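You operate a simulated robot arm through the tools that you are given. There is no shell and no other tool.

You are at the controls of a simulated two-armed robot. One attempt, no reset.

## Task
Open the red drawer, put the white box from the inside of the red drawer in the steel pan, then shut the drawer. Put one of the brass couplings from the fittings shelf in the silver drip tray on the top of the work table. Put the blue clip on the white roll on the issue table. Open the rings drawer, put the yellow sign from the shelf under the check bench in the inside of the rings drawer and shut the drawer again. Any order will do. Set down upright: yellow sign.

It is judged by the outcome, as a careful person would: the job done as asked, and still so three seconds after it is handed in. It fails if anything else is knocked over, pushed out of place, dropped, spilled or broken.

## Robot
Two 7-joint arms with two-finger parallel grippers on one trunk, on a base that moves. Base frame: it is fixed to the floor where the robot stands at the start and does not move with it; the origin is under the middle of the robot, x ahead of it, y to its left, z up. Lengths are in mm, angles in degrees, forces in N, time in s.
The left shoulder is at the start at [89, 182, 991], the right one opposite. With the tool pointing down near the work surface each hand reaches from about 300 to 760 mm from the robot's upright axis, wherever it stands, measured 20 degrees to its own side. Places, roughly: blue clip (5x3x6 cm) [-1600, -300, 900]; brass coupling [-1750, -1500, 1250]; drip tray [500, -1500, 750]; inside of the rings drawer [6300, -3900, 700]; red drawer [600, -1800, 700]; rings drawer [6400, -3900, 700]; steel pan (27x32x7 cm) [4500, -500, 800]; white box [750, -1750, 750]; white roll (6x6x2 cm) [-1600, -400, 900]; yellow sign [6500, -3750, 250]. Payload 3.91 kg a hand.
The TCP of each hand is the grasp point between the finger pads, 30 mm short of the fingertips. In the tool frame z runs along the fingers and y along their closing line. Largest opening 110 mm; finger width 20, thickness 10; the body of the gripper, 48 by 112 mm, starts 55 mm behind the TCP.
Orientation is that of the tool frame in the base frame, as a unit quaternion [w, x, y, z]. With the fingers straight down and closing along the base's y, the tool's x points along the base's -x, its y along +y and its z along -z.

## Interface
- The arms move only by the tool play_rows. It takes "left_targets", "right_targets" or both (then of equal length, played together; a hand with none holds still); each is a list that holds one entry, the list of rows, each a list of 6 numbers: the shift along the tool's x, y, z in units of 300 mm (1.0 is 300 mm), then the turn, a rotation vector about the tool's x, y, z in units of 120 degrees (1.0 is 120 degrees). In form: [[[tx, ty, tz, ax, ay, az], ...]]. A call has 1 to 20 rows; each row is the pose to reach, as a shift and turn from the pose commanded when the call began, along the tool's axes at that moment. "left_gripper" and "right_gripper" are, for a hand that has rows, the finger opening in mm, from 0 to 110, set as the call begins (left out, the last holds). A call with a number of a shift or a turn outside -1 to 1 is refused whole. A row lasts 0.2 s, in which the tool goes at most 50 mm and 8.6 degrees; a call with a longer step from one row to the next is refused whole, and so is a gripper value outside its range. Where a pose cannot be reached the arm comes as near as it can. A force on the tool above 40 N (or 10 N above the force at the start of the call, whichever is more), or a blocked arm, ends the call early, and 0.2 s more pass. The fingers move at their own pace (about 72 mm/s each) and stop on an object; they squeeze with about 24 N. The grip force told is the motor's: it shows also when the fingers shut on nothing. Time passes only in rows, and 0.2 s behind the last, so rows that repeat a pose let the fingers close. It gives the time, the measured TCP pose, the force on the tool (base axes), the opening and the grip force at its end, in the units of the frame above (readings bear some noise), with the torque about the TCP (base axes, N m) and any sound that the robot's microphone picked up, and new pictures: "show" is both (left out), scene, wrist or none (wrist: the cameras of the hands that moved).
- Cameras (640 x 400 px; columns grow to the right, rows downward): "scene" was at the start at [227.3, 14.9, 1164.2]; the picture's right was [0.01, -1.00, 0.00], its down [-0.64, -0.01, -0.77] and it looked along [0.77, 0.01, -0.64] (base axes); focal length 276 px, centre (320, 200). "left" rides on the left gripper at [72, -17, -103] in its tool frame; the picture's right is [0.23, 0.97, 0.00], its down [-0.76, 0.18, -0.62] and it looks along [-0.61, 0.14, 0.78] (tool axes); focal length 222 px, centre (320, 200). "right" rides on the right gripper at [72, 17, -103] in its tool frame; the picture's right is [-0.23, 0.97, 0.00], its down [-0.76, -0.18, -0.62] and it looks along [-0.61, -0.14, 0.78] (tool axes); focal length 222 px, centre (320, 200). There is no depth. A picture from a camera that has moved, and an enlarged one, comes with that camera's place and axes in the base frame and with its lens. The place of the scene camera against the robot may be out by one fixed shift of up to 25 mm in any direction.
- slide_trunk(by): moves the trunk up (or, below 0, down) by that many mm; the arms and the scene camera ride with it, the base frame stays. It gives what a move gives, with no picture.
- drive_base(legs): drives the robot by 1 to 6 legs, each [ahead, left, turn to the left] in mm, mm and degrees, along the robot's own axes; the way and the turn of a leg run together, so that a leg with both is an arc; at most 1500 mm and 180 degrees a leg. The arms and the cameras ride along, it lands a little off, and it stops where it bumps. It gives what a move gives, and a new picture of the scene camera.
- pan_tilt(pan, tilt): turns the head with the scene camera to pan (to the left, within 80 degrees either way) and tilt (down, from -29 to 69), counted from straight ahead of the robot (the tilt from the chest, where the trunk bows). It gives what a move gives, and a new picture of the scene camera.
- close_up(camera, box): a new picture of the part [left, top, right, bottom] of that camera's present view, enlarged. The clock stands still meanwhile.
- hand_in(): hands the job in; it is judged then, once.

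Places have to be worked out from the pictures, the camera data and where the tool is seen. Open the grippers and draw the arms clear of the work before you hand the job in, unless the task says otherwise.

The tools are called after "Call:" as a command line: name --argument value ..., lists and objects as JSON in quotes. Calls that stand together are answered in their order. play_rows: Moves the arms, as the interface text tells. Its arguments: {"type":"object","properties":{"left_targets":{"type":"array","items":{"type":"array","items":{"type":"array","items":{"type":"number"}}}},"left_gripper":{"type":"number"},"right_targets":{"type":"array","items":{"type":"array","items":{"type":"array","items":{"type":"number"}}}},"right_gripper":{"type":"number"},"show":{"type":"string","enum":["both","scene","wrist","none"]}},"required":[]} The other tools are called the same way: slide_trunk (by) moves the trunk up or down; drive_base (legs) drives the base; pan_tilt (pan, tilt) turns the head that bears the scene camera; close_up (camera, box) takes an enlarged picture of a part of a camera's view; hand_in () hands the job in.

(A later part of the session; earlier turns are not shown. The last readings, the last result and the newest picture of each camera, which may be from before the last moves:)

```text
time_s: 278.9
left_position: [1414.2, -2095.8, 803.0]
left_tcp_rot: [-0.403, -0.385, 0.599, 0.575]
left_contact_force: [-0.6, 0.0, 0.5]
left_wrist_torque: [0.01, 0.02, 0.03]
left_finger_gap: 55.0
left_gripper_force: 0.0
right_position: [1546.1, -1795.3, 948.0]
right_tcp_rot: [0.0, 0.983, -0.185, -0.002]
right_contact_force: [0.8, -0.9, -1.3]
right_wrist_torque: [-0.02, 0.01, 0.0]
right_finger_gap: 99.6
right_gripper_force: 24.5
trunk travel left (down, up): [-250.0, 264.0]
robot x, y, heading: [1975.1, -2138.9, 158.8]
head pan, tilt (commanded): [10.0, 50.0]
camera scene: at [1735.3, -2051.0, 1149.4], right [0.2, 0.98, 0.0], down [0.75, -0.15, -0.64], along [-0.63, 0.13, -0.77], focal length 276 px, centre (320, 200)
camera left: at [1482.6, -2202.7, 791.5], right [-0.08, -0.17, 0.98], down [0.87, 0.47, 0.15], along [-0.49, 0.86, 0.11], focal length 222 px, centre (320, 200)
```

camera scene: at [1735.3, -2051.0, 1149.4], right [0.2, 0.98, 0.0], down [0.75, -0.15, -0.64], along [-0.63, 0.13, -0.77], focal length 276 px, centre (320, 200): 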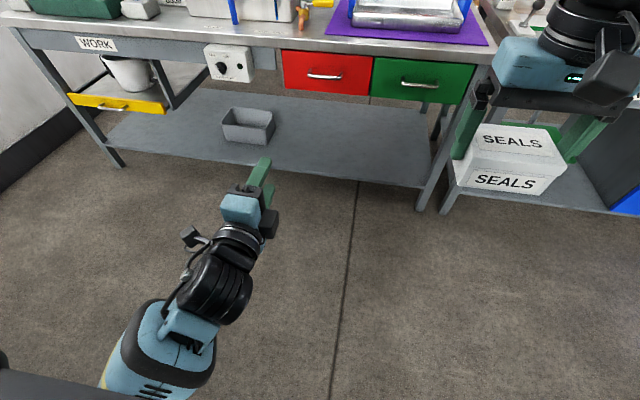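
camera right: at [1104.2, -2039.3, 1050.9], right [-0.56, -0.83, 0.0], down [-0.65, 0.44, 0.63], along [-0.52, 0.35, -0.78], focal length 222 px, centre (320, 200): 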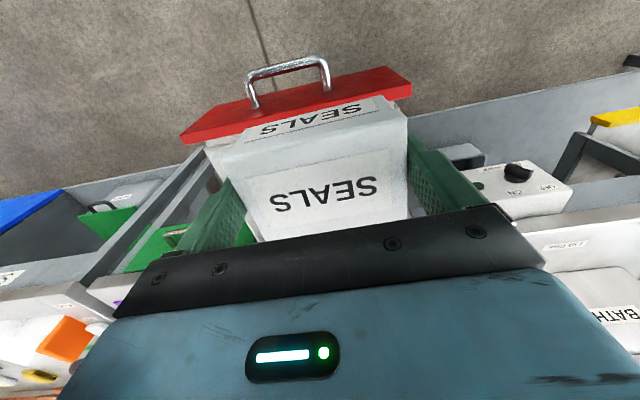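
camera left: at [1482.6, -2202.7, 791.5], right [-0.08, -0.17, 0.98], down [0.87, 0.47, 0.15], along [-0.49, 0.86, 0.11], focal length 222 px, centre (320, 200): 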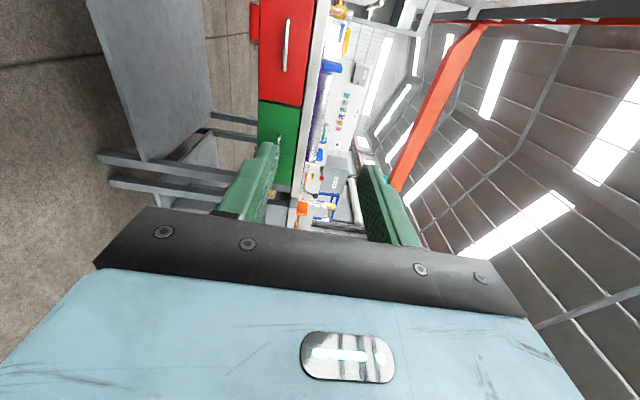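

Good posture. I turn to face north along the corridor and drive toward the pot table where the steel pan should be.

Call:
drive_base --legs '[[0, 0, -90], [1400, 0, 0], [900, 0, 0]]'

Call:
pan_tilt --pan -45 --tilt 20

```text
time_s: 294.1
left_position: [2905.5, 563.1, 803.0]
left_tcp_rot: [0.133, 0.162, 0.693, 0.689]
left_contact_force: [-0.1, -0.5, 0.3]
left_wrist_torque: [0.01, -0.01, 0.0]
left_finger_gap: 54.9
left_gripper_force: 0.1
right_position: [3200.9, 420.8, 947.4]
right_tcp_rot: [0.001, -0.552, 0.834, 0.001]
right_contact_force: [-0.3, 1.0, -1.1]
right_wrist_torque: [-0.03, 0.0, 0.0]
right_finger_gap: 99.5
right_gripper_force: 24.7
trunk travel left (down, up): [-250.0, 264.0]
robot x, y, heading: [2844.6, 1.0, 66.8]
head pan, tilt (commanded): [10.0, 50.0]
camera scene: at [2908.1, 237.3, 1149.3], right [0.97, -0.23, 0.0], down [-0.17, -0.75, -0.64], along [0.15, 0.63, -0.77], focal length 276 px, centre (320, 200)
```

scene: 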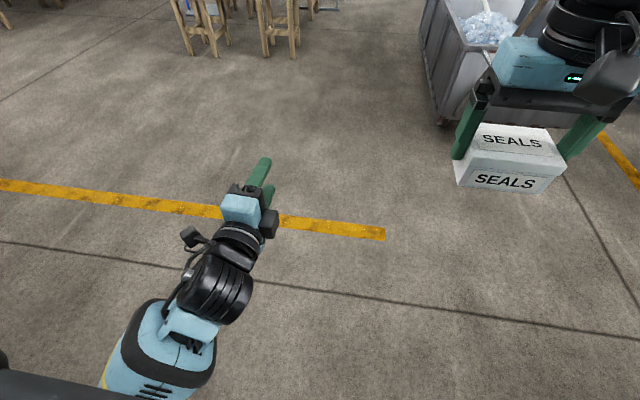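

```text
time_s: 295.3
left_position: [2904.1, 562.0, 803.0]
left_tcp_rot: [0.132, 0.163, 0.694, 0.689]
left_contact_force: [-1.0, -0.2, -0.9]
left_wrist_torque: [0.02, 0.0, 0.0]
left_finger_gap: 55.3
left_gripper_force: 0.1
right_position: [3202.0, 421.6, 948.7]
right_tcp_rot: [0.001, -0.552, 0.834, 0.001]
right_contact_force: [0.6, 0.6, -1.5]
right_wrist_torque: [0.0, 0.0, 0.03]
right_finger_gap: 99.7
right_gripper_force: 24.1
trunk travel left (down, up): [-250.0, 264.0]
robot x, y, heading: [2845.6, 3.2, 67.1]
head pan, tilt (commanded): [-45.0, 20.0]
camera scene: at [2976.9, 197.0, 1194.9], right [0.37, -0.93, 0.0], down [-0.32, -0.13, -0.94], along [0.87, 0.35, -0.34], focal length 276 px, centre (320, 200)
```

scene: 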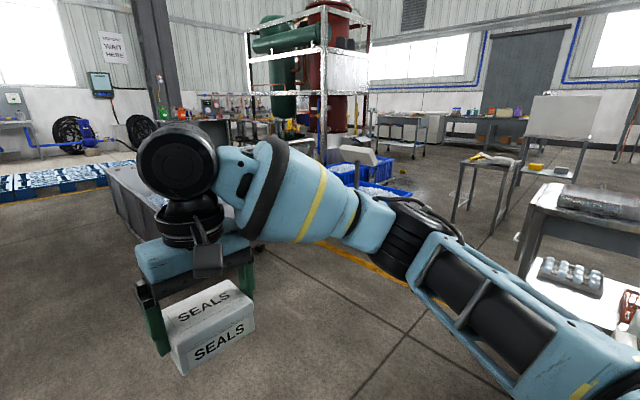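

I look further right toward the pot table.

Call:
pan_tilt --pan -80 --tilt 15

```text
time_s: 296.3
left_position: [2905.1, 562.9, 802.8]
left_tcp_rot: [0.132, 0.163, 0.694, 0.689]
left_contact_force: [0.2, -0.3, 0.2]
left_wrist_torque: [0.0, -0.02, 0.0]
left_finger_gap: 55.1
left_gripper_force: 0.1
right_position: [3202.3, 421.2, 948.6]
right_tcp_rot: [0.001, -0.552, 0.834, 0.0]
right_contact_force: [0.7, 0.7, 0.0]
right_wrist_torque: [0.01, -0.03, 0.01]
right_finger_gap: 99.6
right_gripper_force: 24.3
trunk travel left (down, up): [-250.0, 264.0]
robot x, y, heading: [2844.6, -0.3, 67.1]
head pan, tilt (commanded): [-80.0, 15.0]
camera scene: at [2981.6, 141.1, 1203.1], right [-0.23, -0.97, 0.0], down [-0.25, 0.06, -0.97], along [0.94, -0.22, -0.26], focal length 276 px, centre (320, 200)
```

scene: 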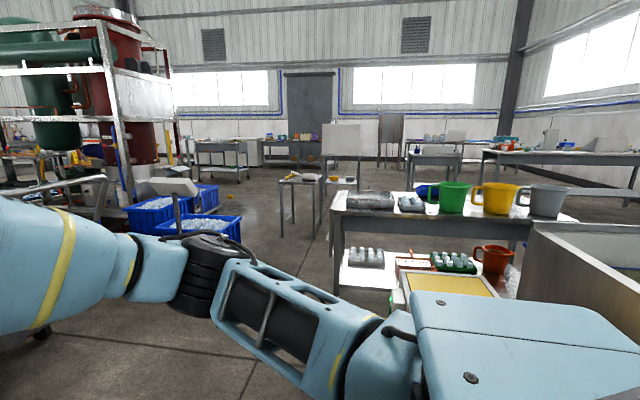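

I zoom in on that table to find the steel pan.

Call:
close_up --camera "scene" --box '[320, 165, 560, 300]'

Call:
close_up --camera "scene" --box '[480, 150, 640, 280]'

```text
2.67 times, centred on (440, 232) of scene
camera zoom: at [2981.6, 141.1, 1203.1], right [-0.23, -0.97, 0.0], down [-0.25, 0.06, -0.97], along [0.94, -0.22, -0.26], focal length 735 px, centre (0, 113)
```

zoom: 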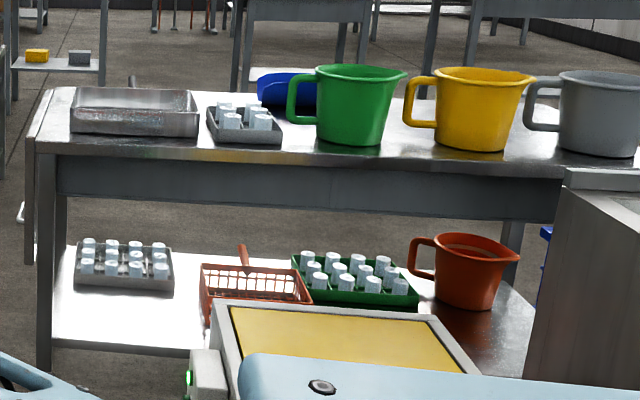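

```text
3.08 times, centred on (560, 215) of scene
camera zoom: at [2981.6, 141.1, 1203.1], right [-0.23, -0.97, 0.0], down [-0.25, 0.06, -0.97], along [0.94, -0.22, -0.26], focal length 848 px, centre (-418, 154)
```

zoom: 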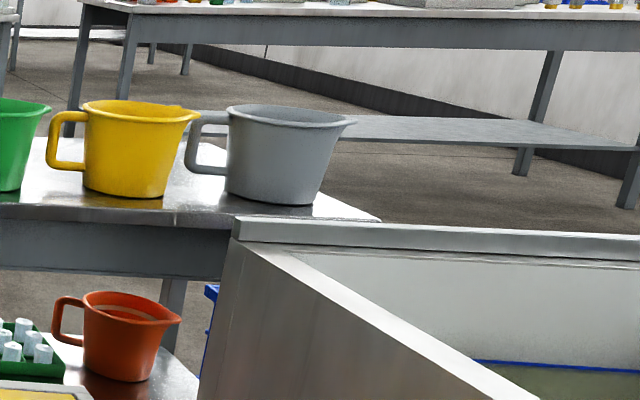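

The steel pan is at the near-left corner of that table, around (4400,−480). I advance a bit, turn to face the table and look again.

Call:
drive_base --legs '[[380, 0, 0], [0, 0, -88.5], [450, 0, 0]]'

Call:
slide_trunk --by 120

Call:
pan_tilt --pan -10 --tilt 25

```text
time_s: 304.8
left_position: [3964.9, 125.6, 802.8]
left_tcp_rot: [0.577, 0.602, 0.381, 0.399]
left_contact_force: [-0.1, 0.3, -0.5]
left_wrist_torque: [-0.02, 0.01, 0.0]
left_finger_gap: 54.7
left_gripper_force: 0.1
right_position: [3828.6, -173.0, 947.9]
right_tcp_rot: [0.001, 0.191, 0.982, 0.0]
right_contact_force: [-0.8, 0.2, -0.5]
right_wrist_torque: [0.03, 0.03, 0.02]
right_finger_gap: 99.4
right_gripper_force: 23.8
trunk travel left (down, up): [-250.0, 264.0]
robot x, y, heading: [3401.6, 173.8, -22.2]
head pan, tilt (commanded): [-80.0, 15.0]
camera scene: at [3513.7, 37.9, 1203.0], right [-0.98, 0.21, 0.0], down [0.05, 0.25, -0.97], along [-0.2, -0.94, -0.26], focal length 276 px, centre (320, 200)
```

scene: 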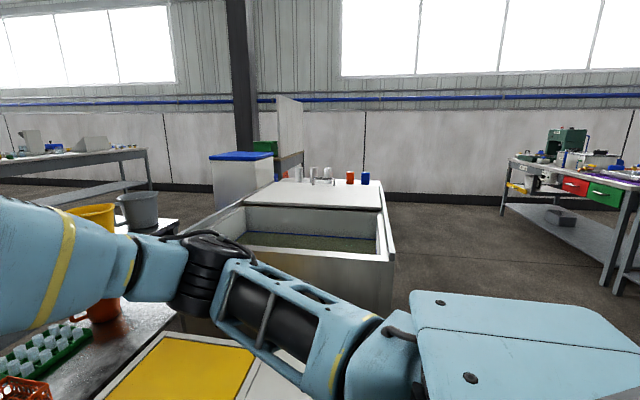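

```text
time_s: 306.3
left_position: [3964.7, 125.1, 922.5]
left_tcp_rot: [0.577, 0.603, 0.381, 0.398]
left_contact_force: [-0.4, 0.6, 0.0]
left_wrist_torque: [0.01, 0.02, -0.03]
left_finger_gap: 55.2
left_gripper_force: 0.1
right_position: [3828.1, -173.8, 1067.5]
right_tcp_rot: [0.001, 0.191, 0.982, -0.001]
right_contact_force: [-0.1, -1.4, -1.2]
right_wrist_torque: [-0.04, 0.03, 0.03]
right_finger_gap: 99.7
right_gripper_force: 24.4
trunk travel left (down, up): [-370.0, 144.0]
robot x, y, heading: [3404.8, 173.2, -21.8]
head pan, tilt (commanded): [-80.0, 15.0]
```

```text
time_s: 307.7
left_position: [3964.9, 125.2, 922.7]
left_tcp_rot: [0.578, 0.602, 0.38, 0.398]
left_contact_force: [0.3, -0.1, -1.0]
left_wrist_torque: [-0.01, 0.02, 0.01]
left_finger_gap: 54.9
left_gripper_force: 0.2
right_position: [3828.2, -173.3, 1068.8]
right_tcp_rot: [0.001, 0.192, 0.981, 0.0]
right_contact_force: [0.0, -0.3, -0.7]
right_wrist_torque: [-0.03, 0.03, 0.0]
right_finger_gap: 99.7
right_gripper_force: 23.7
trunk travel left (down, up): [-370.0, 144.0]
robot x, y, heading: [3404.8, 173.4, -22.0]
head pan, tilt (commanded): [-10.0, 25.0]
camera scene: at [3579.8, 93.0, 1308.9], right [-0.53, -0.85, 0.0], down [-0.36, 0.22, -0.91], along [0.77, -0.48, -0.42], focal length 276 px, centre (320, 200)
```

scene: 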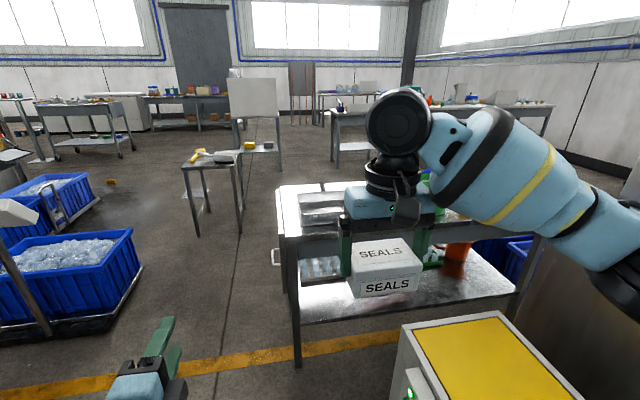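

The pan is near (4500,−490) with rim about z≈800. The yellow-topped cabinet is close on the right, so I edge 45 mm left and drive 630 mm ahead to the table.

Call:
drive_base --legs '[[150, 50, 0], [470, 0, 0]]'

Call:
pan_tilt --pan -20 --tilt 45

Call:
close_up --camera "right" --box '[0, 0, 640, 400]'

```text
time_s: 311.6
left_position: [4558.9, -71.1, 922.1]
left_tcp_rot: [0.579, 0.605, 0.378, 0.395]
left_contact_force: [0.2, -0.8, 0.3]
left_wrist_torque: [-0.03, -0.04, 0.01]
left_finger_gap: 54.8
left_gripper_force: 0.0
right_position: [4420.9, -368.1, 1068.2]
right_tcp_rot: [0.002, 0.197, 0.98, 0.0]
right_contact_force: [0.0, -0.1, -0.1]
right_wrist_torque: [0.01, -0.02, 0.01]
right_finger_gap: 99.4
right_gripper_force: 24.5
trunk travel left (down, up): [-370.0, 144.0]
robot x, y, heading: [3998.9, -12.9, -22.7]
head pan, tilt (commanded): [-10.0, 25.0]
camera scene: at [4173.8, -99.5, 1308.8], right [-0.54, -0.84, 0.0], down [-0.36, 0.23, -0.91], along [0.76, -0.49, -0.42], focal length 276 px, centre (320, 200)
```

scene: 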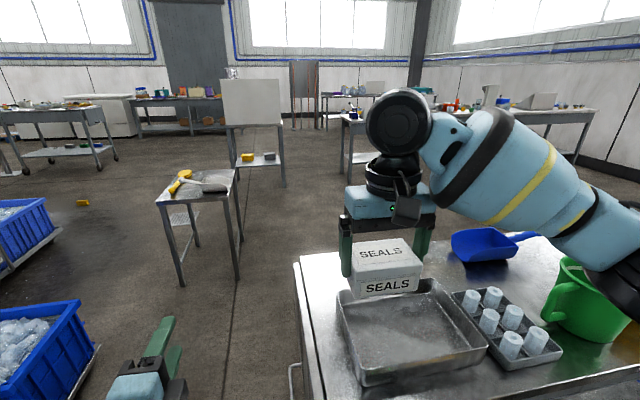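

```text
time_s: 312.4
left_position: [4557.9, -70.5, 923.0]
left_tcp_rot: [0.579, 0.604, 0.378, 0.396]
left_contact_force: [0.3, 0.8, 0.4]
left_wrist_torque: [0.02, 0.01, 0.03]
left_finger_gap: 55.0
left_gripper_force: 0.0
right_position: [4419.3, -368.0, 1068.0]
right_tcp_rot: [0.002, 0.197, 0.98, 0.0]
right_contact_force: [-0.7, 0.7, -1.4]
right_wrist_torque: [0.01, 0.0, 0.0]
right_finger_gap: 99.5
right_gripper_force: 23.8
trunk travel left (down, up): [-370.0, 144.0]
robot x, y, heading: [3998.2, -16.3, -22.5]
head pan, tilt (commanded): [-20.0, 45.0]
camera scene: at [4155.6, -104.7, 1278.3], right [-0.68, -0.74, 0.0], down [-0.52, 0.48, -0.71], along [0.52, -0.48, -0.71], focal length 276 px, centre (320, 200)
```

scene: 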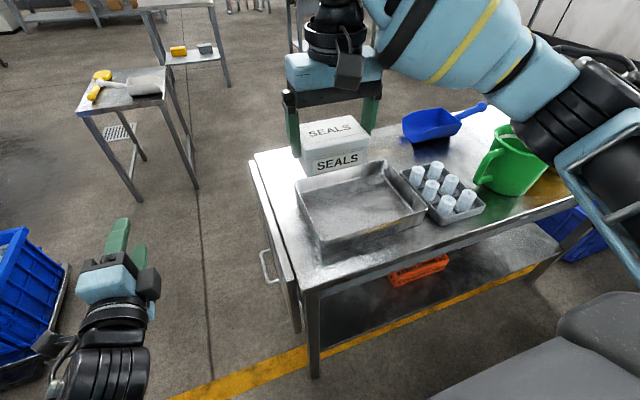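

```text
1.00 times, centred on (320, 200) of right (not enlarged: the box is as wide or as high as the picture)
camera zoom: at [4358.3, -325.7, 1171.0], right [0.58, 0.81, 0.0], down [0.63, -0.46, 0.63], along [0.51, -0.37, -0.78], focal length 222 px, centre (320, 200)
```

zoom: 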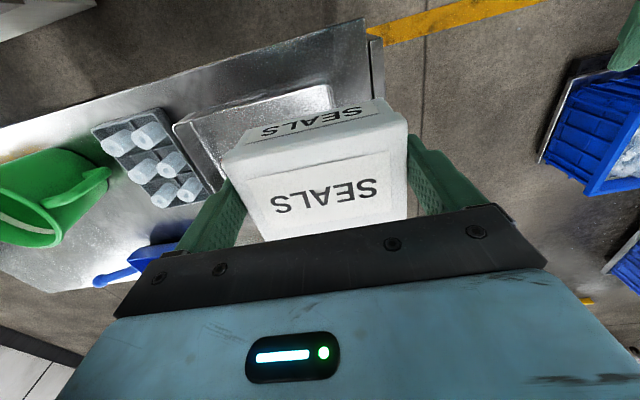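

The pan sits at the table's near-left corner, centre ≈(4468,−512), about 25×20 cm, rim ≈800. I carry the box over its centre and lower to z≈930.

Call:
play_rows --right_targets '[[[-0.084, -0.095, 0, 0, 0, 0], [-0.167, -0.19, 0, 0, 0, 0], [-0.251, -0.285, 0, 0, 0, 0], [-0.335, -0.38, 0, 0, 0, 0], [-0.335, -0.38, 0.12, 0, 0, 0], [-0.335, -0.38, 0.24, 0, 0, 0], [-0.335, -0.38, 0.36, 0, 0, 0], [-0.335, -0.38, 0.46, 0, 0, 0], [-0.335, -0.38, 0.46, 0, 0, 0]]]'

Call:
close_up --camera "right" --box '[80, 0, 500, 260]'

```text
time_s: 314.4
left_position: [4557.2, -70.4, 923.6]
left_tcp_rot: [0.58, 0.604, 0.378, 0.395]
left_contact_force: [0.3, 0.4, -0.1]
left_wrist_torque: [0.02, 0.02, 0.01]
left_finger_gap: 55.3
left_gripper_force: 0.1
right_position: [4469.1, -511.5, 931.0]
right_tcp_rot: [0.002, 0.197, 0.98, -0.001]
right_contact_force: [0.0, 0.4, -0.9]
right_wrist_torque: [-0.03, -0.01, 0.02]
right_finger_gap: 99.6
right_gripper_force: 23.4
trunk travel left (down, up): [-370.0, 144.0]
robot x, y, heading: [3999.7, -13.0, -22.8]
head pan, tilt (commanded): [-20.0, 45.0]
camera scene: at [4155.5, -104.6, 1278.3], right [-0.68, -0.74, 0.0], down [-0.52, 0.48, -0.71], along [0.52, -0.48, -0.71], focal length 276 px, centre (320, 200)
camera right: at [4408.9, -469.4, 1033.6], right [0.58, 0.81, 0.0], down [0.63, -0.46, 0.63], along [0.51, -0.37, -0.78], focal length 222 px, centre (320, 200)
```

scene: 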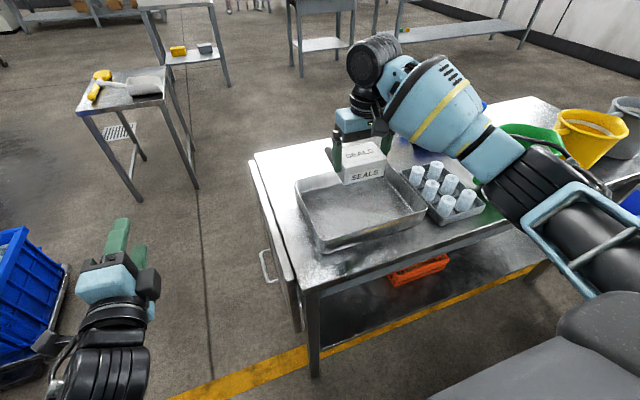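
right: 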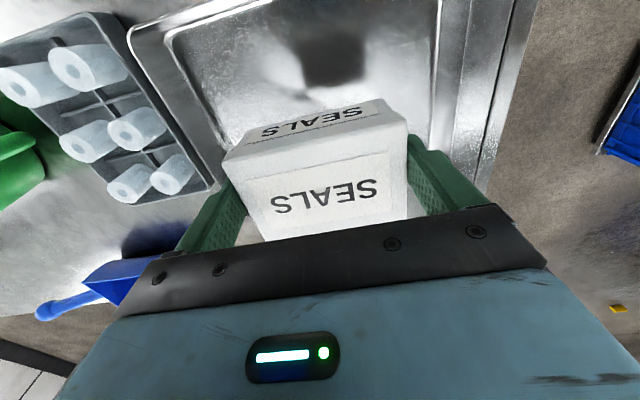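

```text
1.52 times, centred on (290, 130) of right
camera zoom: at [4408.9, -469.4, 1033.6], right [0.58, 0.81, 0.0], down [0.63, -0.46, 0.63], along [0.51, -0.37, -0.78], focal length 338 px, centre (366, 307)
```

zoom: 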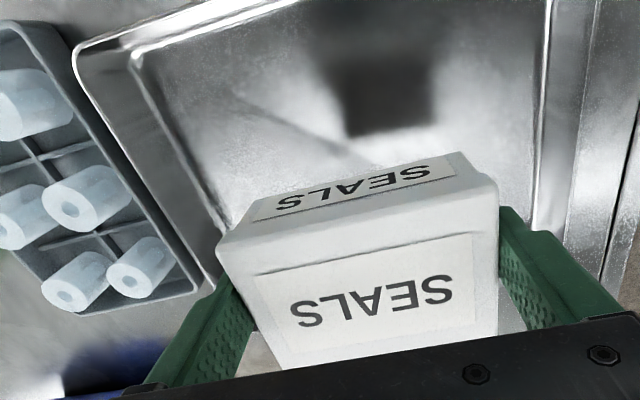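

The hand is centred over the pan within a few mm. I lower to z≈800, then feel for contact.

Call:
play_rows --right_targets '[[[0, 0, 0.1, 0, 0, 0], [0, 0, 0.2, 0, 0, 0], [0, 0, 0.3, 0, 0, 0], [0, 0, 0.38, 0, 0, 0], [0, 0, 0.43, 0, 0, 0], [0, 0, 0.43, 0, 0, 0]]]'

```text
time_s: 315.8
left_position: [4557.3, -70.8, 923.5]
left_tcp_rot: [0.58, 0.604, 0.378, 0.396]
left_contact_force: [0.8, -0.2, 0.3]
left_wrist_torque: [-0.01, -0.04, -0.03]
left_finger_gap: 54.8
left_gripper_force: 0.0
right_position: [4468.5, -511.4, 803.4]
right_tcp_rot: [0.004, 0.197, 0.98, -0.001]
right_contact_force: [1.1, -3.5, 17.7]
right_wrist_torque: [-0.01, -0.06, 0.11]
right_finger_gap: 99.8
right_gripper_force: 24.5
trunk travel left (down, up): [-370.0, 144.0]
robot x, y, heading: [3995.9, -15.5, -22.8]
head pan, tilt (commanded): [-20.0, 45.0]
camera scene: at [4154.5, -103.9, 1278.6], right [-0.68, -0.74, 0.0], down [-0.52, 0.48, -0.71], along [0.52, -0.48, -0.71], focal length 276 px, centre (320, 200)
camera right: at [4407.7, -469.1, 906.6], right [0.58, 0.81, 0.0], down [0.63, -0.46, 0.63], along [0.51, -0.37, -0.78], focal length 222 px, centre (320, 200)
```

scene: 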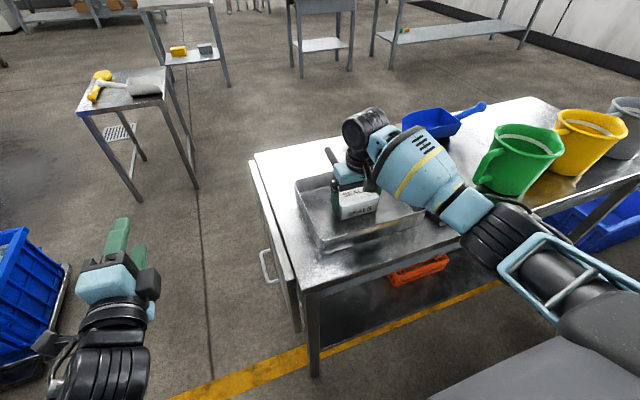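
right: 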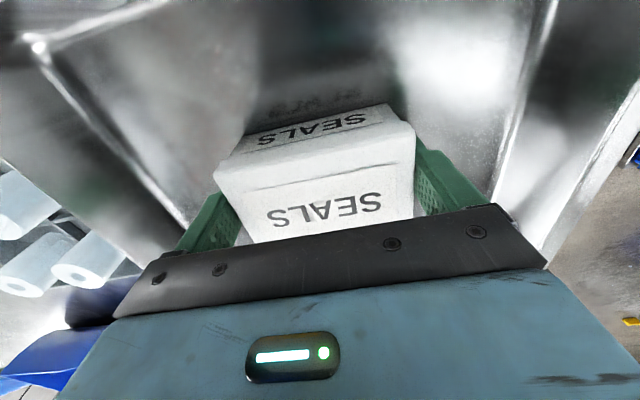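

Contact (17.7 N): the box rests on the pan's bottom. I ease up a touch, open fully, and rise.

Call:
play_rows --right_targets '[[[0, 0, -0.006, 0, 0, 0], [0, 0, -0.006, 0, 0, 0], [0, 0, -0.006, 0, 0, 0]]]' --right_gripper 110 --show "wrist"

Call:
play_rows --right_targets '[[[0, 0, -0.05, 0, 0, 0], [0, 0, -0.12, 0, 0, 0], [0, 0, -0.25, 0, 0, 0], [0, 0, -0.4, 0, 0, 0], [0, 0, -0.55, 0, 0, 0], [0.1, 0, -0.7, 0, 0, 0], [0.2, 0, -0.8, 0, 0, 0], [0.2, 0, -0.8, 0, 0, 0]]]'

Call:
close_up --camera "scene" --box '[270, 130, 470, 260]'

```text
time_s: 316.6
left_position: [4558.6, -71.2, 923.7]
left_tcp_rot: [0.579, 0.605, 0.378, 0.396]
left_contact_force: [0.0, -0.2, 0.6]
left_wrist_torque: [0.01, -0.02, 0.03]
left_finger_gap: 54.9
left_gripper_force: 0.0
right_position: [4468.7, -511.9, 804.9]
right_tcp_rot: [0.002, 0.197, 0.98, 0.0]
right_contact_force: [0.0, -0.1, -0.8]
right_wrist_torque: [0.0, -0.03, -0.01]
right_finger_gap: 109.8
right_gripper_force: 0.1
trunk travel left (down, up): [-370.0, 144.0]
robot x, y, heading: [4001.2, -13.6, -22.6]
head pan, tilt (commanded): [-20.0, 45.0]
camera right: at [4407.8, -469.7, 906.9], right [0.58, 0.81, 0.0], down [0.63, -0.46, 0.63], along [0.51, -0.37, -0.78], focal length 222 px, centre (320, 200)
```

right: 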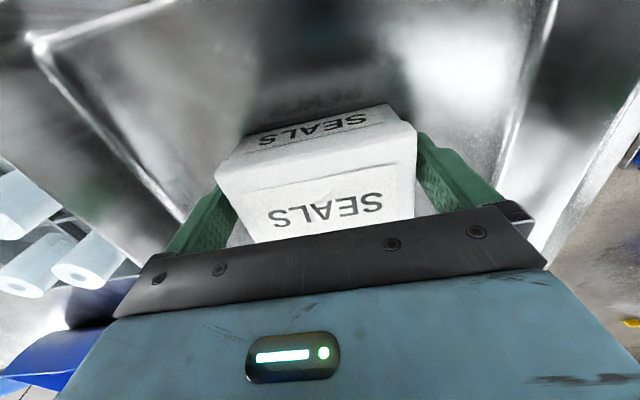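

```text
refused: row 6 steps farther than a row can; nothing moved
```

```text
3.08 times, centred on (370, 195) of scene
camera zoom: at [4155.5, -104.6, 1278.3], right [-0.68, -0.74, 0.0], down [-0.52, 0.48, -0.71], along [0.52, -0.48, -0.71], focal length 848 px, centre (166, 215)
```

zoom: 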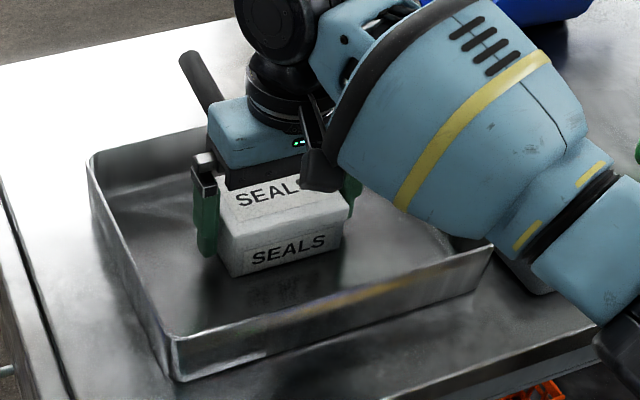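

The box sits in the pan. I raise the opened hand straight up with smaller steps.

Call:
play_rows --right_targets '[[[0, 0, -0.05, 0, 0, 0], [0, 0, -0.12, 0, 0, 0], [0, 0, -0.25, 0, 0, 0], [0, 0, -0.38, 0, 0, 0], [0, 0, -0.5, 0, 0, 0], [0.05, 0, -0.62, 0, 0, 0], [0.12, 0.05, -0.74, 0, 0, 0], [0.2, 0.1, -0.8, 0, 0, 0], [0.3, 0.15, -0.85, 0, 0, 0], [0.3, 0.15, -0.85, 0, 0, 0]]]'

Call:
close_up --camera "scene" --box '[270, 130, 470, 260]'

```text
time_s: 318.8
left_position: [4558.4, -70.5, 923.5]
left_tcp_rot: [0.58, 0.604, 0.378, 0.395]
left_contact_force: [0.5, 0.5, 0.0]
left_wrist_torque: [-0.03, 0.07, 0.04]
left_finger_gap: 54.9
left_gripper_force: 0.0
right_position: [4402.4, -436.4, 1059.6]
right_tcp_rot: [0.001, 0.196, 0.981, 0.0]
right_contact_force: [-0.5, 0.0, 0.2]
right_wrist_torque: [0.02, 0.0, 0.03]
right_finger_gap: 110.2
right_gripper_force: 0.0
trunk travel left (down, up): [-370.0, 144.0]
robot x, y, heading: [3998.2, -14.5, -22.5]
head pan, tilt (commanded): [-20.0, 45.0]
camera scene: at [4155.9, -105.0, 1278.2], right [-0.68, -0.74, 0.0], down [-0.52, 0.48, -0.71], along [0.52, -0.48, -0.71], focal length 276 px, centre (320, 200)
camera right: at [4341.9, -393.9, 1162.5], right [0.58, 0.81, 0.0], down [0.63, -0.46, 0.62], along [0.51, -0.37, -0.78], focal length 222 px, centre (320, 200)
```

scene: 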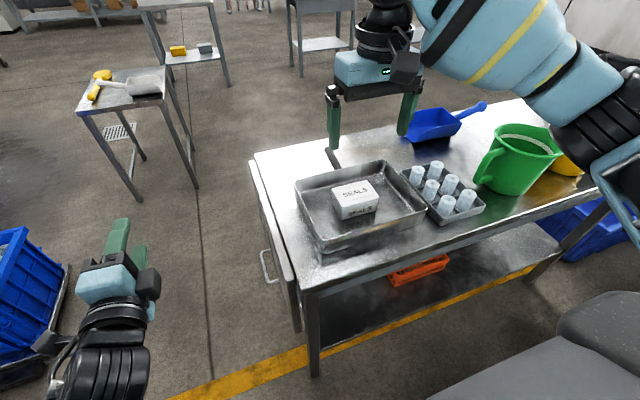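
right: 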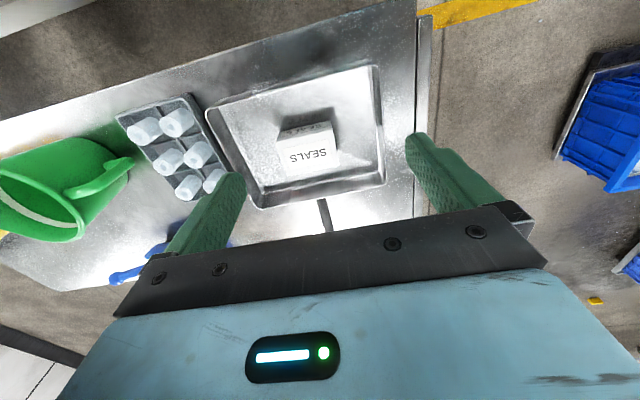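

```text
3.08 times, centred on (370, 195) of scene
camera zoom: at [4155.9, -105.0, 1278.2], right [-0.68, -0.74, 0.0], down [-0.52, 0.48, -0.71], along [0.52, -0.48, -0.71], focal length 848 px, centre (166, 215)
```

zoom: 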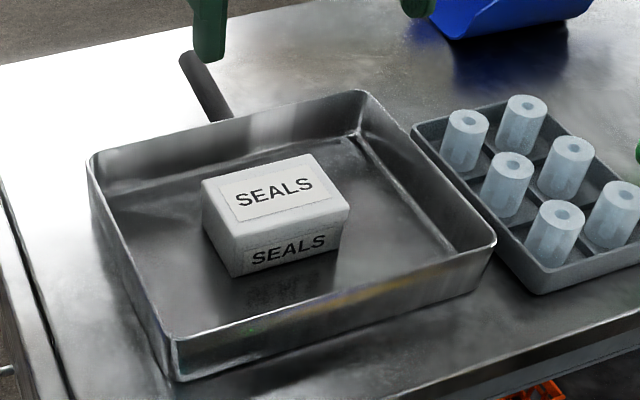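

The box is in the pan. Now the last job: I look toward the check bench at about (6400,−3900).

Call:
pan_tilt --pan -35 --tilt 12

Call:
pan_tilt --pan 10 --tilt 15

```text
time_s: 319.8
left_position: [4557.9, -70.3, 924.3]
left_tcp_rot: [0.58, 0.604, 0.377, 0.395]
left_contact_force: [0.3, 0.0, -0.4]
left_wrist_torque: [0.0, -0.01, 0.01]
left_finger_gap: 54.8
left_gripper_force: 0.0
right_position: [4401.4, -437.0, 1059.5]
right_tcp_rot: [0.002, 0.197, 0.98, -0.001]
right_contact_force: [-0.6, -0.1, -0.2]
right_wrist_torque: [0.02, -0.03, -0.03]
right_finger_gap: 110.1
right_gripper_force: 0.1
trunk travel left (down, up): [-370.0, 144.0]
robot x, y, heading: [3995.6, -15.8, -22.9]
head pan, tilt (commanded): [-35.0, 12.0]
camera scene: at [4145.7, -128.4, 1329.9], right [-0.84, -0.54, 0.0], down [-0.11, 0.18, -0.98], along [0.52, -0.83, -0.21], focal length 276 px, centre (320, 200)
```

scene: 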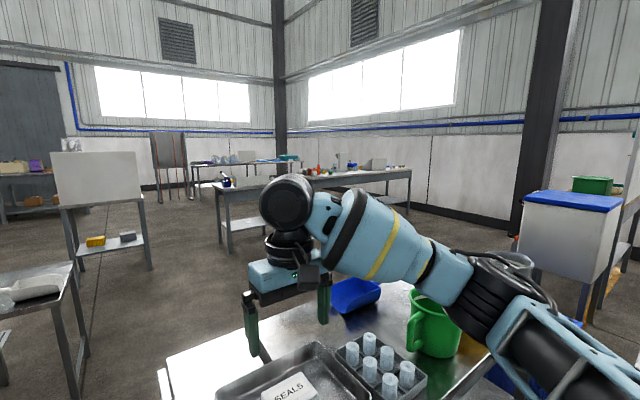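

```text
time_s: 320.9
left_position: [4557.7, -70.6, 923.2]
left_tcp_rot: [0.579, 0.604, 0.378, 0.395]
left_contact_force: [-0.3, 0.2, 0.4]
left_wrist_torque: [-0.01, -0.02, 0.01]
left_finger_gap: 55.3
left_gripper_force: 0.1
right_position: [4401.9, -437.2, 1060.5]
right_tcp_rot: [0.002, 0.197, 0.98, -0.001]
right_contact_force: [-0.3, 0.4, 0.4]
right_wrist_torque: [-0.03, 0.0, -0.01]
right_finger_gap: 110.0
right_gripper_force: 0.2
trunk travel left (down, up): [-370.0, 144.0]
robot x, y, heading: [3996.6, -11.0, -22.9]
head pan, tilt (commanded): [10.0, 15.0]
camera scene: at [4186.9, -70.1, 1325.1], right [-0.22, -0.98, 0.0], down [-0.25, 0.06, -0.97], along [0.94, -0.21, -0.26], focal length 276 px, centre (320, 200)
```

scene: 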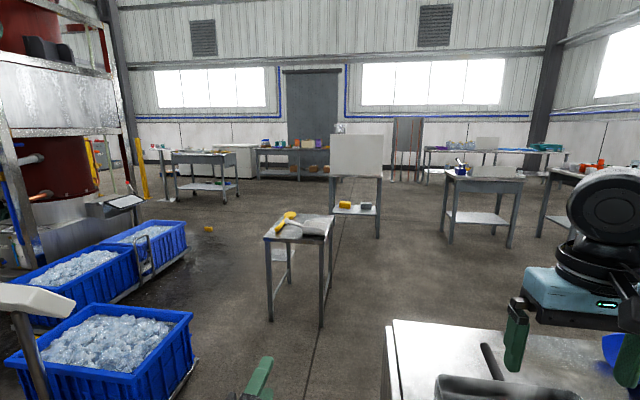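

The check bench looks to be the long table near (6400,−3700) by the right wall. I raise the trunk for clearance, back off from the pan table, pass its left end and continue.

Call:
slide_trunk --by 140

Call:
drive_base --legs '[[-200, 0, 1], [0, 330, 0]]'

Call:
pan_tilt --pan 0 --tilt 25

```text
time_s: 322.6
left_position: [4557.7, -70.3, 1062.2]
left_tcp_rot: [0.58, 0.604, 0.378, 0.395]
left_contact_force: [0.3, 0.5, -0.8]
left_wrist_torque: [-0.02, -0.01, 0.0]
left_finger_gap: 55.2
left_gripper_force: 0.1
right_position: [4403.0, -436.6, 1196.5]
right_tcp_rot: [0.0, 0.197, 0.98, -0.001]
right_contact_force: [-0.4, -0.3, -0.8]
right_wrist_torque: [0.01, -0.04, -0.01]
right_finger_gap: 109.9
right_gripper_force: 0.0
trunk travel left (down, up): [-510.0, 4.0]
robot x, y, heading: [3997.3, -14.7, -22.7]
head pan, tilt (commanded): [10.0, 15.0]
```

```text
time_s: 327.2
left_position: [4493.7, 324.5, 1063.4]
left_tcp_rot: [0.575, 0.598, 0.386, 0.403]
left_contact_force: [1.3, -0.4, 1.0]
left_wrist_torque: [-0.02, -0.03, 0.01]
left_finger_gap: 54.9
left_gripper_force: 0.0
right_position: [4347.0, -45.3, 1198.7]
right_tcp_rot: [0.001, 0.183, 0.983, 0.0]
right_contact_force: [-0.2, 0.1, -0.6]
right_wrist_torque: [0.03, 0.03, -0.01]
right_finger_gap: 110.3
right_gripper_force: 0.1
trunk travel left (down, up): [-510.0, 4.0]
robot x, y, heading: [3932.0, 365.4, -21.3]
head pan, tilt (commanded): [10.0, 15.0]
camera scene: at [4020.5, 356.1, 1488.2], right [-0.19, -0.98, 0.0], down [-0.25, 0.05, -0.97], along [0.95, -0.19, -0.26], focal length 276 px, centre (320, 200)
```

scene: 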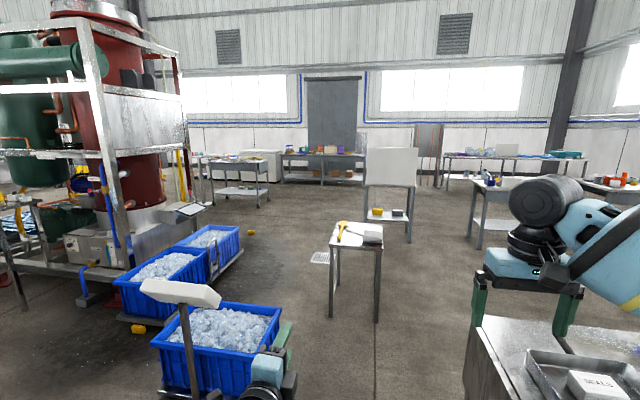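

```text
time_s: 327.9
left_position: [4494.3, 325.2, 1063.7]
left_tcp_rot: [0.574, 0.599, 0.386, 0.403]
left_contact_force: [0.1, 0.4, 0.2]
left_wrist_torque: [0.0, -0.02, 0.02]
left_finger_gap: 54.9
left_gripper_force: 0.1
right_position: [4348.0, -44.0, 1197.9]
right_tcp_rot: [0.001, 0.184, 0.983, -0.001]
right_contact_force: [0.1, 0.3, 0.4]
right_wrist_torque: [0.02, 0.03, 0.01]
right_finger_gap: 109.8
right_gripper_force: 0.0
trunk travel left (down, up): [-510.0, 4.0]
robot x, y, heading: [3933.3, 365.7, -21.4]
head pan, tilt (commanded): [0.0, 25.0]
camera scene: at [4014.8, 341.0, 1472.0], right [-0.36, -0.93, 0.0], down [-0.39, 0.15, -0.91], along [0.85, -0.33, -0.42], focal length 276 px, centre (320, 200)
```

scene: 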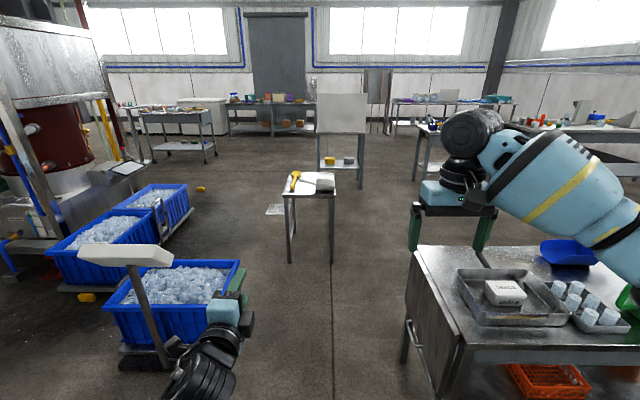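

The gap between the pan table and the bin on the scale is about 820 mm. I nudge 55 mm left to centre and drive through, ~1.55 m ahead.

Call:
drive_base --legs '[[0, 55, 0], [800, 0, 0], [750, 0, 0]]'

```text
time_s: 336.5
left_position: [5940.2, -156.8, 1063.3]
left_tcp_rot: [0.571, 0.595, 0.39, 0.408]
left_contact_force: [0.5, 0.3, 0.3]
left_wrist_torque: [0.03, 0.01, 0.02]
left_finger_gap: 55.2
left_gripper_force: 0.1
right_position: [5799.4, -529.0, 1198.5]
right_tcp_rot: [0.002, 0.175, 0.985, 0.0]
right_contact_force: [-0.9, -0.2, -0.1]
right_wrist_torque: [-0.04, 0.01, -0.02]
right_finger_gap: 110.1
right_gripper_force: 0.1
trunk travel left (down, up): [-510.0, 4.0]
robot x, y, heading: [5375.9, -124.3, -20.2]
head pan, tilt (commanded): [0.0, 25.0]
camera scene: at [5460.5, -148.7, 1471.9], right [-0.35, -0.94, 0.0], down [-0.4, 0.15, -0.91], along [0.85, -0.31, -0.42], focal length 276 px, centre (320, 200)
```

scene: 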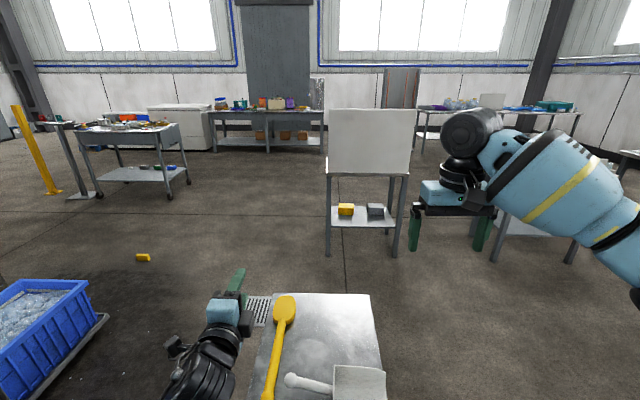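

I strafe right behind the pan table and then turn to look toward the check bench.

Call:
drive_base --legs '[[0, -650, 0], [0, 0, -40]]'

Call:
pan_tilt --pan 0 --tilt 20

```text
time_s: 344.6
left_position: [5571.4, -1123.0, 1063.9]
left_tcp_rot: [0.675, 0.693, 0.167, 0.192]
left_contact_force: [0.4, -0.5, -0.5]
left_wrist_torque: [-0.02, -0.01, -0.04]
left_finger_gap: 55.0
left_gripper_force: 0.1
right_position: [5226.3, -1321.2, 1198.2]
right_tcp_rot: [0.001, 0.497, 0.868, -0.001]
right_contact_force: [-0.3, 0.0, 1.8]
right_wrist_torque: [0.01, -0.02, -0.01]
right_finger_gap: 110.0
right_gripper_force: 0.0
trunk travel left (down, up): [-510.0, 4.0]
robot x, y, heading: [5154.5, -740.6, -59.4]
head pan, tilt (commanded): [0.0, 25.0]
camera scene: at [5192.3, -820.1, 1471.9], right [-0.86, -0.51, 0.0], down [-0.21, 0.36, -0.91], along [0.46, -0.78, -0.42], focal length 276 px, centre (320, 200)
```

scene: 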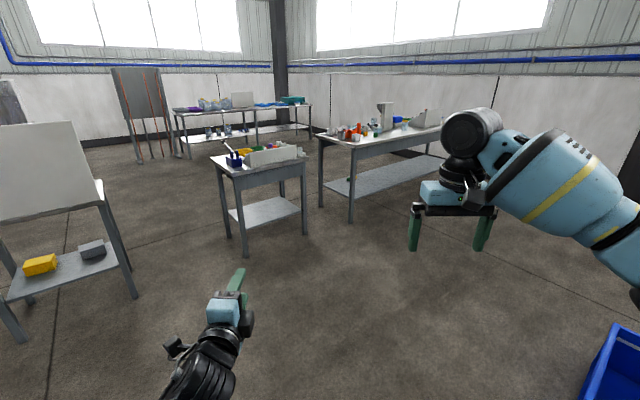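

```text
time_s: 345.3
left_position: [5571.1, -1122.8, 1063.7]
left_tcp_rot: [0.675, 0.693, 0.167, 0.191]
left_contact_force: [-0.1, 0.2, -0.9]
left_wrist_torque: [-0.01, -0.01, 0.05]
left_finger_gap: 55.2
left_gripper_force: 0.1
right_position: [5225.4, -1321.9, 1197.8]
right_tcp_rot: [0.001, 0.497, 0.868, -0.002]
right_contact_force: [0.0, 0.6, -0.5]
right_wrist_torque: [0.01, -0.01, -0.02]
right_finger_gap: 110.1
right_gripper_force: 0.1
trunk travel left (down, up): [-510.0, 4.0]
robot x, y, heading: [5155.6, -740.4, -59.6]
head pan, tilt (commanded): [0.0, 20.0]
camera scene: at [5192.8, -820.9, 1480.0], right [-0.86, -0.51, 0.0], down [-0.17, 0.3, -0.94], along [0.48, -0.81, -0.34], focal length 276 px, centre (320, 200)
```

scene: 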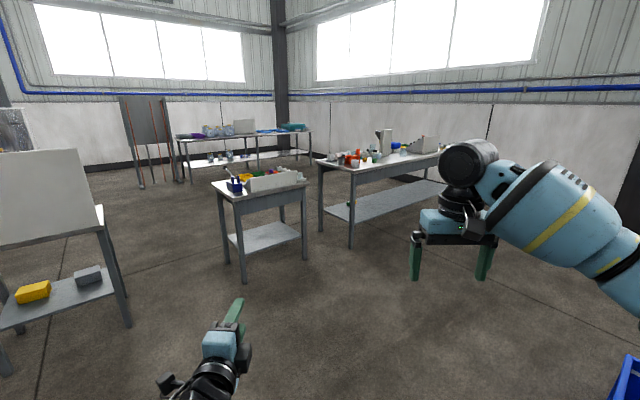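

I zoom in on the long bench to see its drawers and the yellow sign.

Call:
close_up --camera "scene" --box '[300, 120, 460, 260]'

Call:
close_up --camera "scene" --box '[170, 110, 330, 250]'

```text
2.86 times, centred on (380, 190) of scene
camera zoom: at [5192.8, -820.9, 1480.0], right [-0.86, -0.51, 0.0], down [-0.17, 0.3, -0.94], along [0.48, -0.81, -0.34], focal length 787 px, centre (149, 229)
```

zoom: 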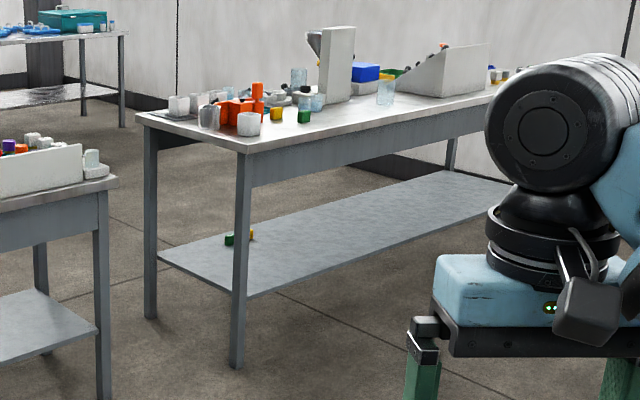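

```text
2.86 times, centred on (250, 180) of scene
camera zoom: at [5192.8, -820.9, 1480.0], right [-0.86, -0.51, 0.0], down [-0.17, 0.3, -0.94], along [0.48, -0.81, -0.34], focal length 787 px, centre (520, 257)
```

zoom: 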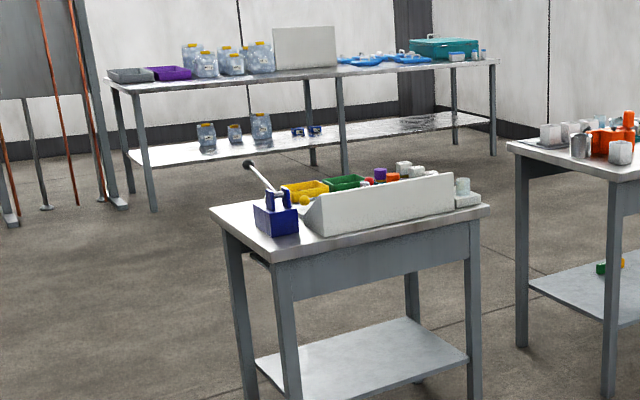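

The sign (yellow/green spot) is on the lower shelf near the bench's far (east) side, so I must go around; the gap between tables is tight, so I take the wider route around the white panel table. First I face east and drive on.

Call:
drive_base --legs '[[0, 0, 38.3], [1250, 0, 0], [0, 0, 89.5]]'

Call:
pan_tilt --pan -40 --tilt 20

```text
time_s: 357.2
left_position: [6351.6, -619.1, 1064.0]
left_tcp_rot: [0.11, 0.14, 0.699, 0.693]
left_contact_force: [-0.7, -0.1, 0.3]
left_wrist_torque: [0.0, 0.02, -0.01]
left_finger_gap: 55.3
left_gripper_force: 0.1
right_position: [6725.9, -753.5, 1197.1]
right_tcp_rot: [0.002, -0.578, 0.816, 0.0]
right_contact_force: [-0.1, -0.6, -0.5]
right_wrist_torque: [-0.03, -0.05, -0.04]
right_finger_gap: 110.3
right_gripper_force: 0.2
trunk travel left (down, up): [-510.0, 4.0]
robot x, y, heading: [6331.0, -1182.9, 70.7]
head pan, tilt (commanded): [0.0, 20.0]
camera scene: at [6347.6, -1065.9, 1480.0], right [0.94, -0.33, 0.0], down [-0.11, -0.32, -0.94], along [0.31, 0.89, -0.34], focal length 276 px, centre (320, 200)
```

scene: 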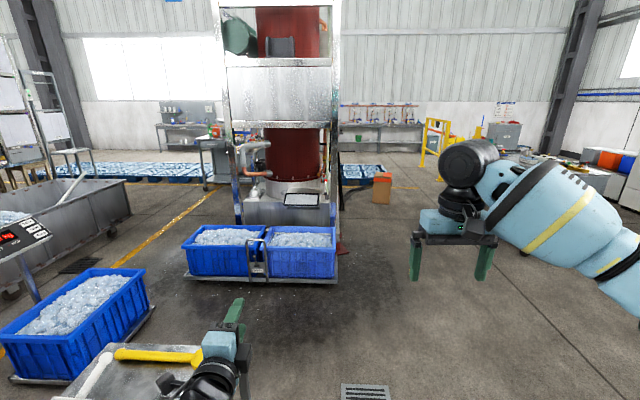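

```text
time_s: 358.3
left_position: [6352.5, -618.0, 1063.0]
left_tcp_rot: [0.11, 0.14, 0.699, 0.693]
left_contact_force: [0.8, -0.2, 0.2]
left_wrist_torque: [0.0, -0.01, 0.03]
left_finger_gap: 55.1
left_gripper_force: 0.0
right_position: [6725.8, -755.1, 1198.9]
right_tcp_rot: [0.002, -0.578, 0.816, 0.001]
right_contact_force: [0.1, -0.9, -0.2]
right_wrist_torque: [-0.02, -0.02, 0.02]
right_finger_gap: 109.8
right_gripper_force: 0.1
trunk travel left (down, up): [-510.0, 4.0]
robot x, y, heading: [6329.0, -1182.5, 70.8]
head pan, tilt (commanded): [-40.0, 20.0]
camera scene: at [6396.8, -1106.2, 1480.0], right [0.51, -0.86, 0.0], down [-0.29, -0.17, -0.94], along [0.81, 0.48, -0.34], focal length 276 px, centre (320, 200)
```

scene: 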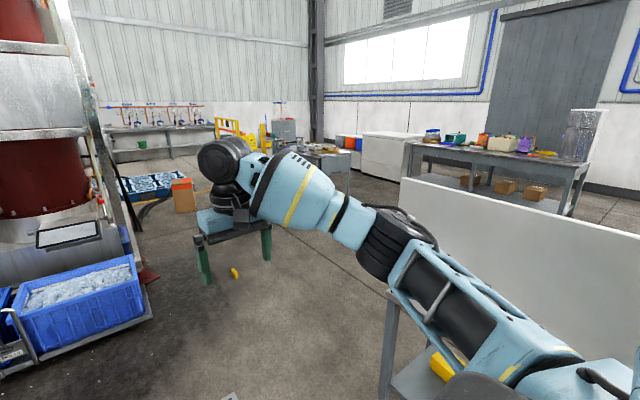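

The panel table is to my right; its north edge is at s≈1880. I drive past it and then turn east again.

Call:
drive_base --legs '[[1150, -90, -2], [0, 0, -90]]'

Call:
pan_tilt --pan 0 --tilt 25

```text
time_s: 368.0
left_position: [7396.1, -218.1, 1062.4]
left_tcp_rot: [0.585, 0.61, 0.369, 0.388]
left_contact_force: [-0.7, -0.1, 0.5]
left_wrist_torque: [-0.01, -0.02, -0.02]
left_finger_gap: 55.2
left_gripper_force: 0.1
right_position: [7228.0, -579.9, 1198.2]
right_tcp_rot: [0.002, 0.211, 0.977, 0.0]
right_contact_force: [-0.5, 0.7, -0.5]
right_wrist_torque: [0.03, 0.0, -0.01]
right_finger_gap: 110.2
right_gripper_force: 0.1
trunk travel left (down, up): [-510.0, 4.0]
robot x, y, heading: [6837.3, -147.5, -24.1]
head pan, tilt (commanded): [-40.0, 20.0]
camera scene: at [6873.5, -223.0, 1480.0], right [-0.9, -0.43, 0.0], down [-0.15, 0.31, -0.94], along [0.41, -0.85, -0.34], focal length 276 px, centre (320, 200)
```

scene: 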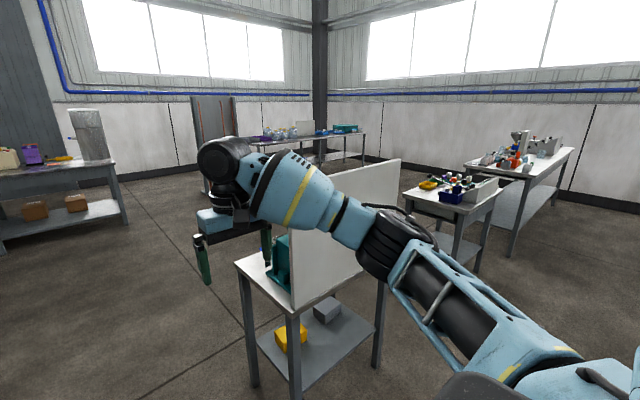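

```text
time_s: 369.1
left_position: [7394.6, -219.5, 1063.9]
left_tcp_rot: [0.585, 0.61, 0.369, 0.387]
left_contact_force: [0.3, 0.7, 0.0]
left_wrist_torque: [-0.02, -0.02, -0.01]
left_finger_gap: 54.8
left_gripper_force: 0.0
right_position: [7228.3, -579.8, 1198.2]
right_tcp_rot: [0.002, 0.212, 0.977, -0.001]
right_contact_force: [-0.5, 0.8, -0.3]
right_wrist_torque: [0.0, 0.01, -0.01]
right_finger_gap: 109.9
right_gripper_force: 0.1
trunk travel left (down, up): [-510.0, 4.0]
robot x, y, heading: [6839.9, -146.9, -24.3]
head pan, tilt (commanded): [0.0, 25.0]
camera scene: at [6917.0, -177.2, 1471.9], right [-0.41, -0.91, 0.0], down [-0.38, 0.17, -0.91], along [0.83, -0.37, -0.42], focal length 276 px, centre (320, 200)
```

scene: 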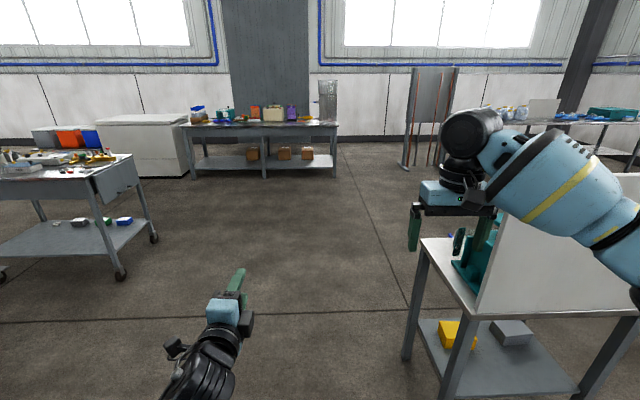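

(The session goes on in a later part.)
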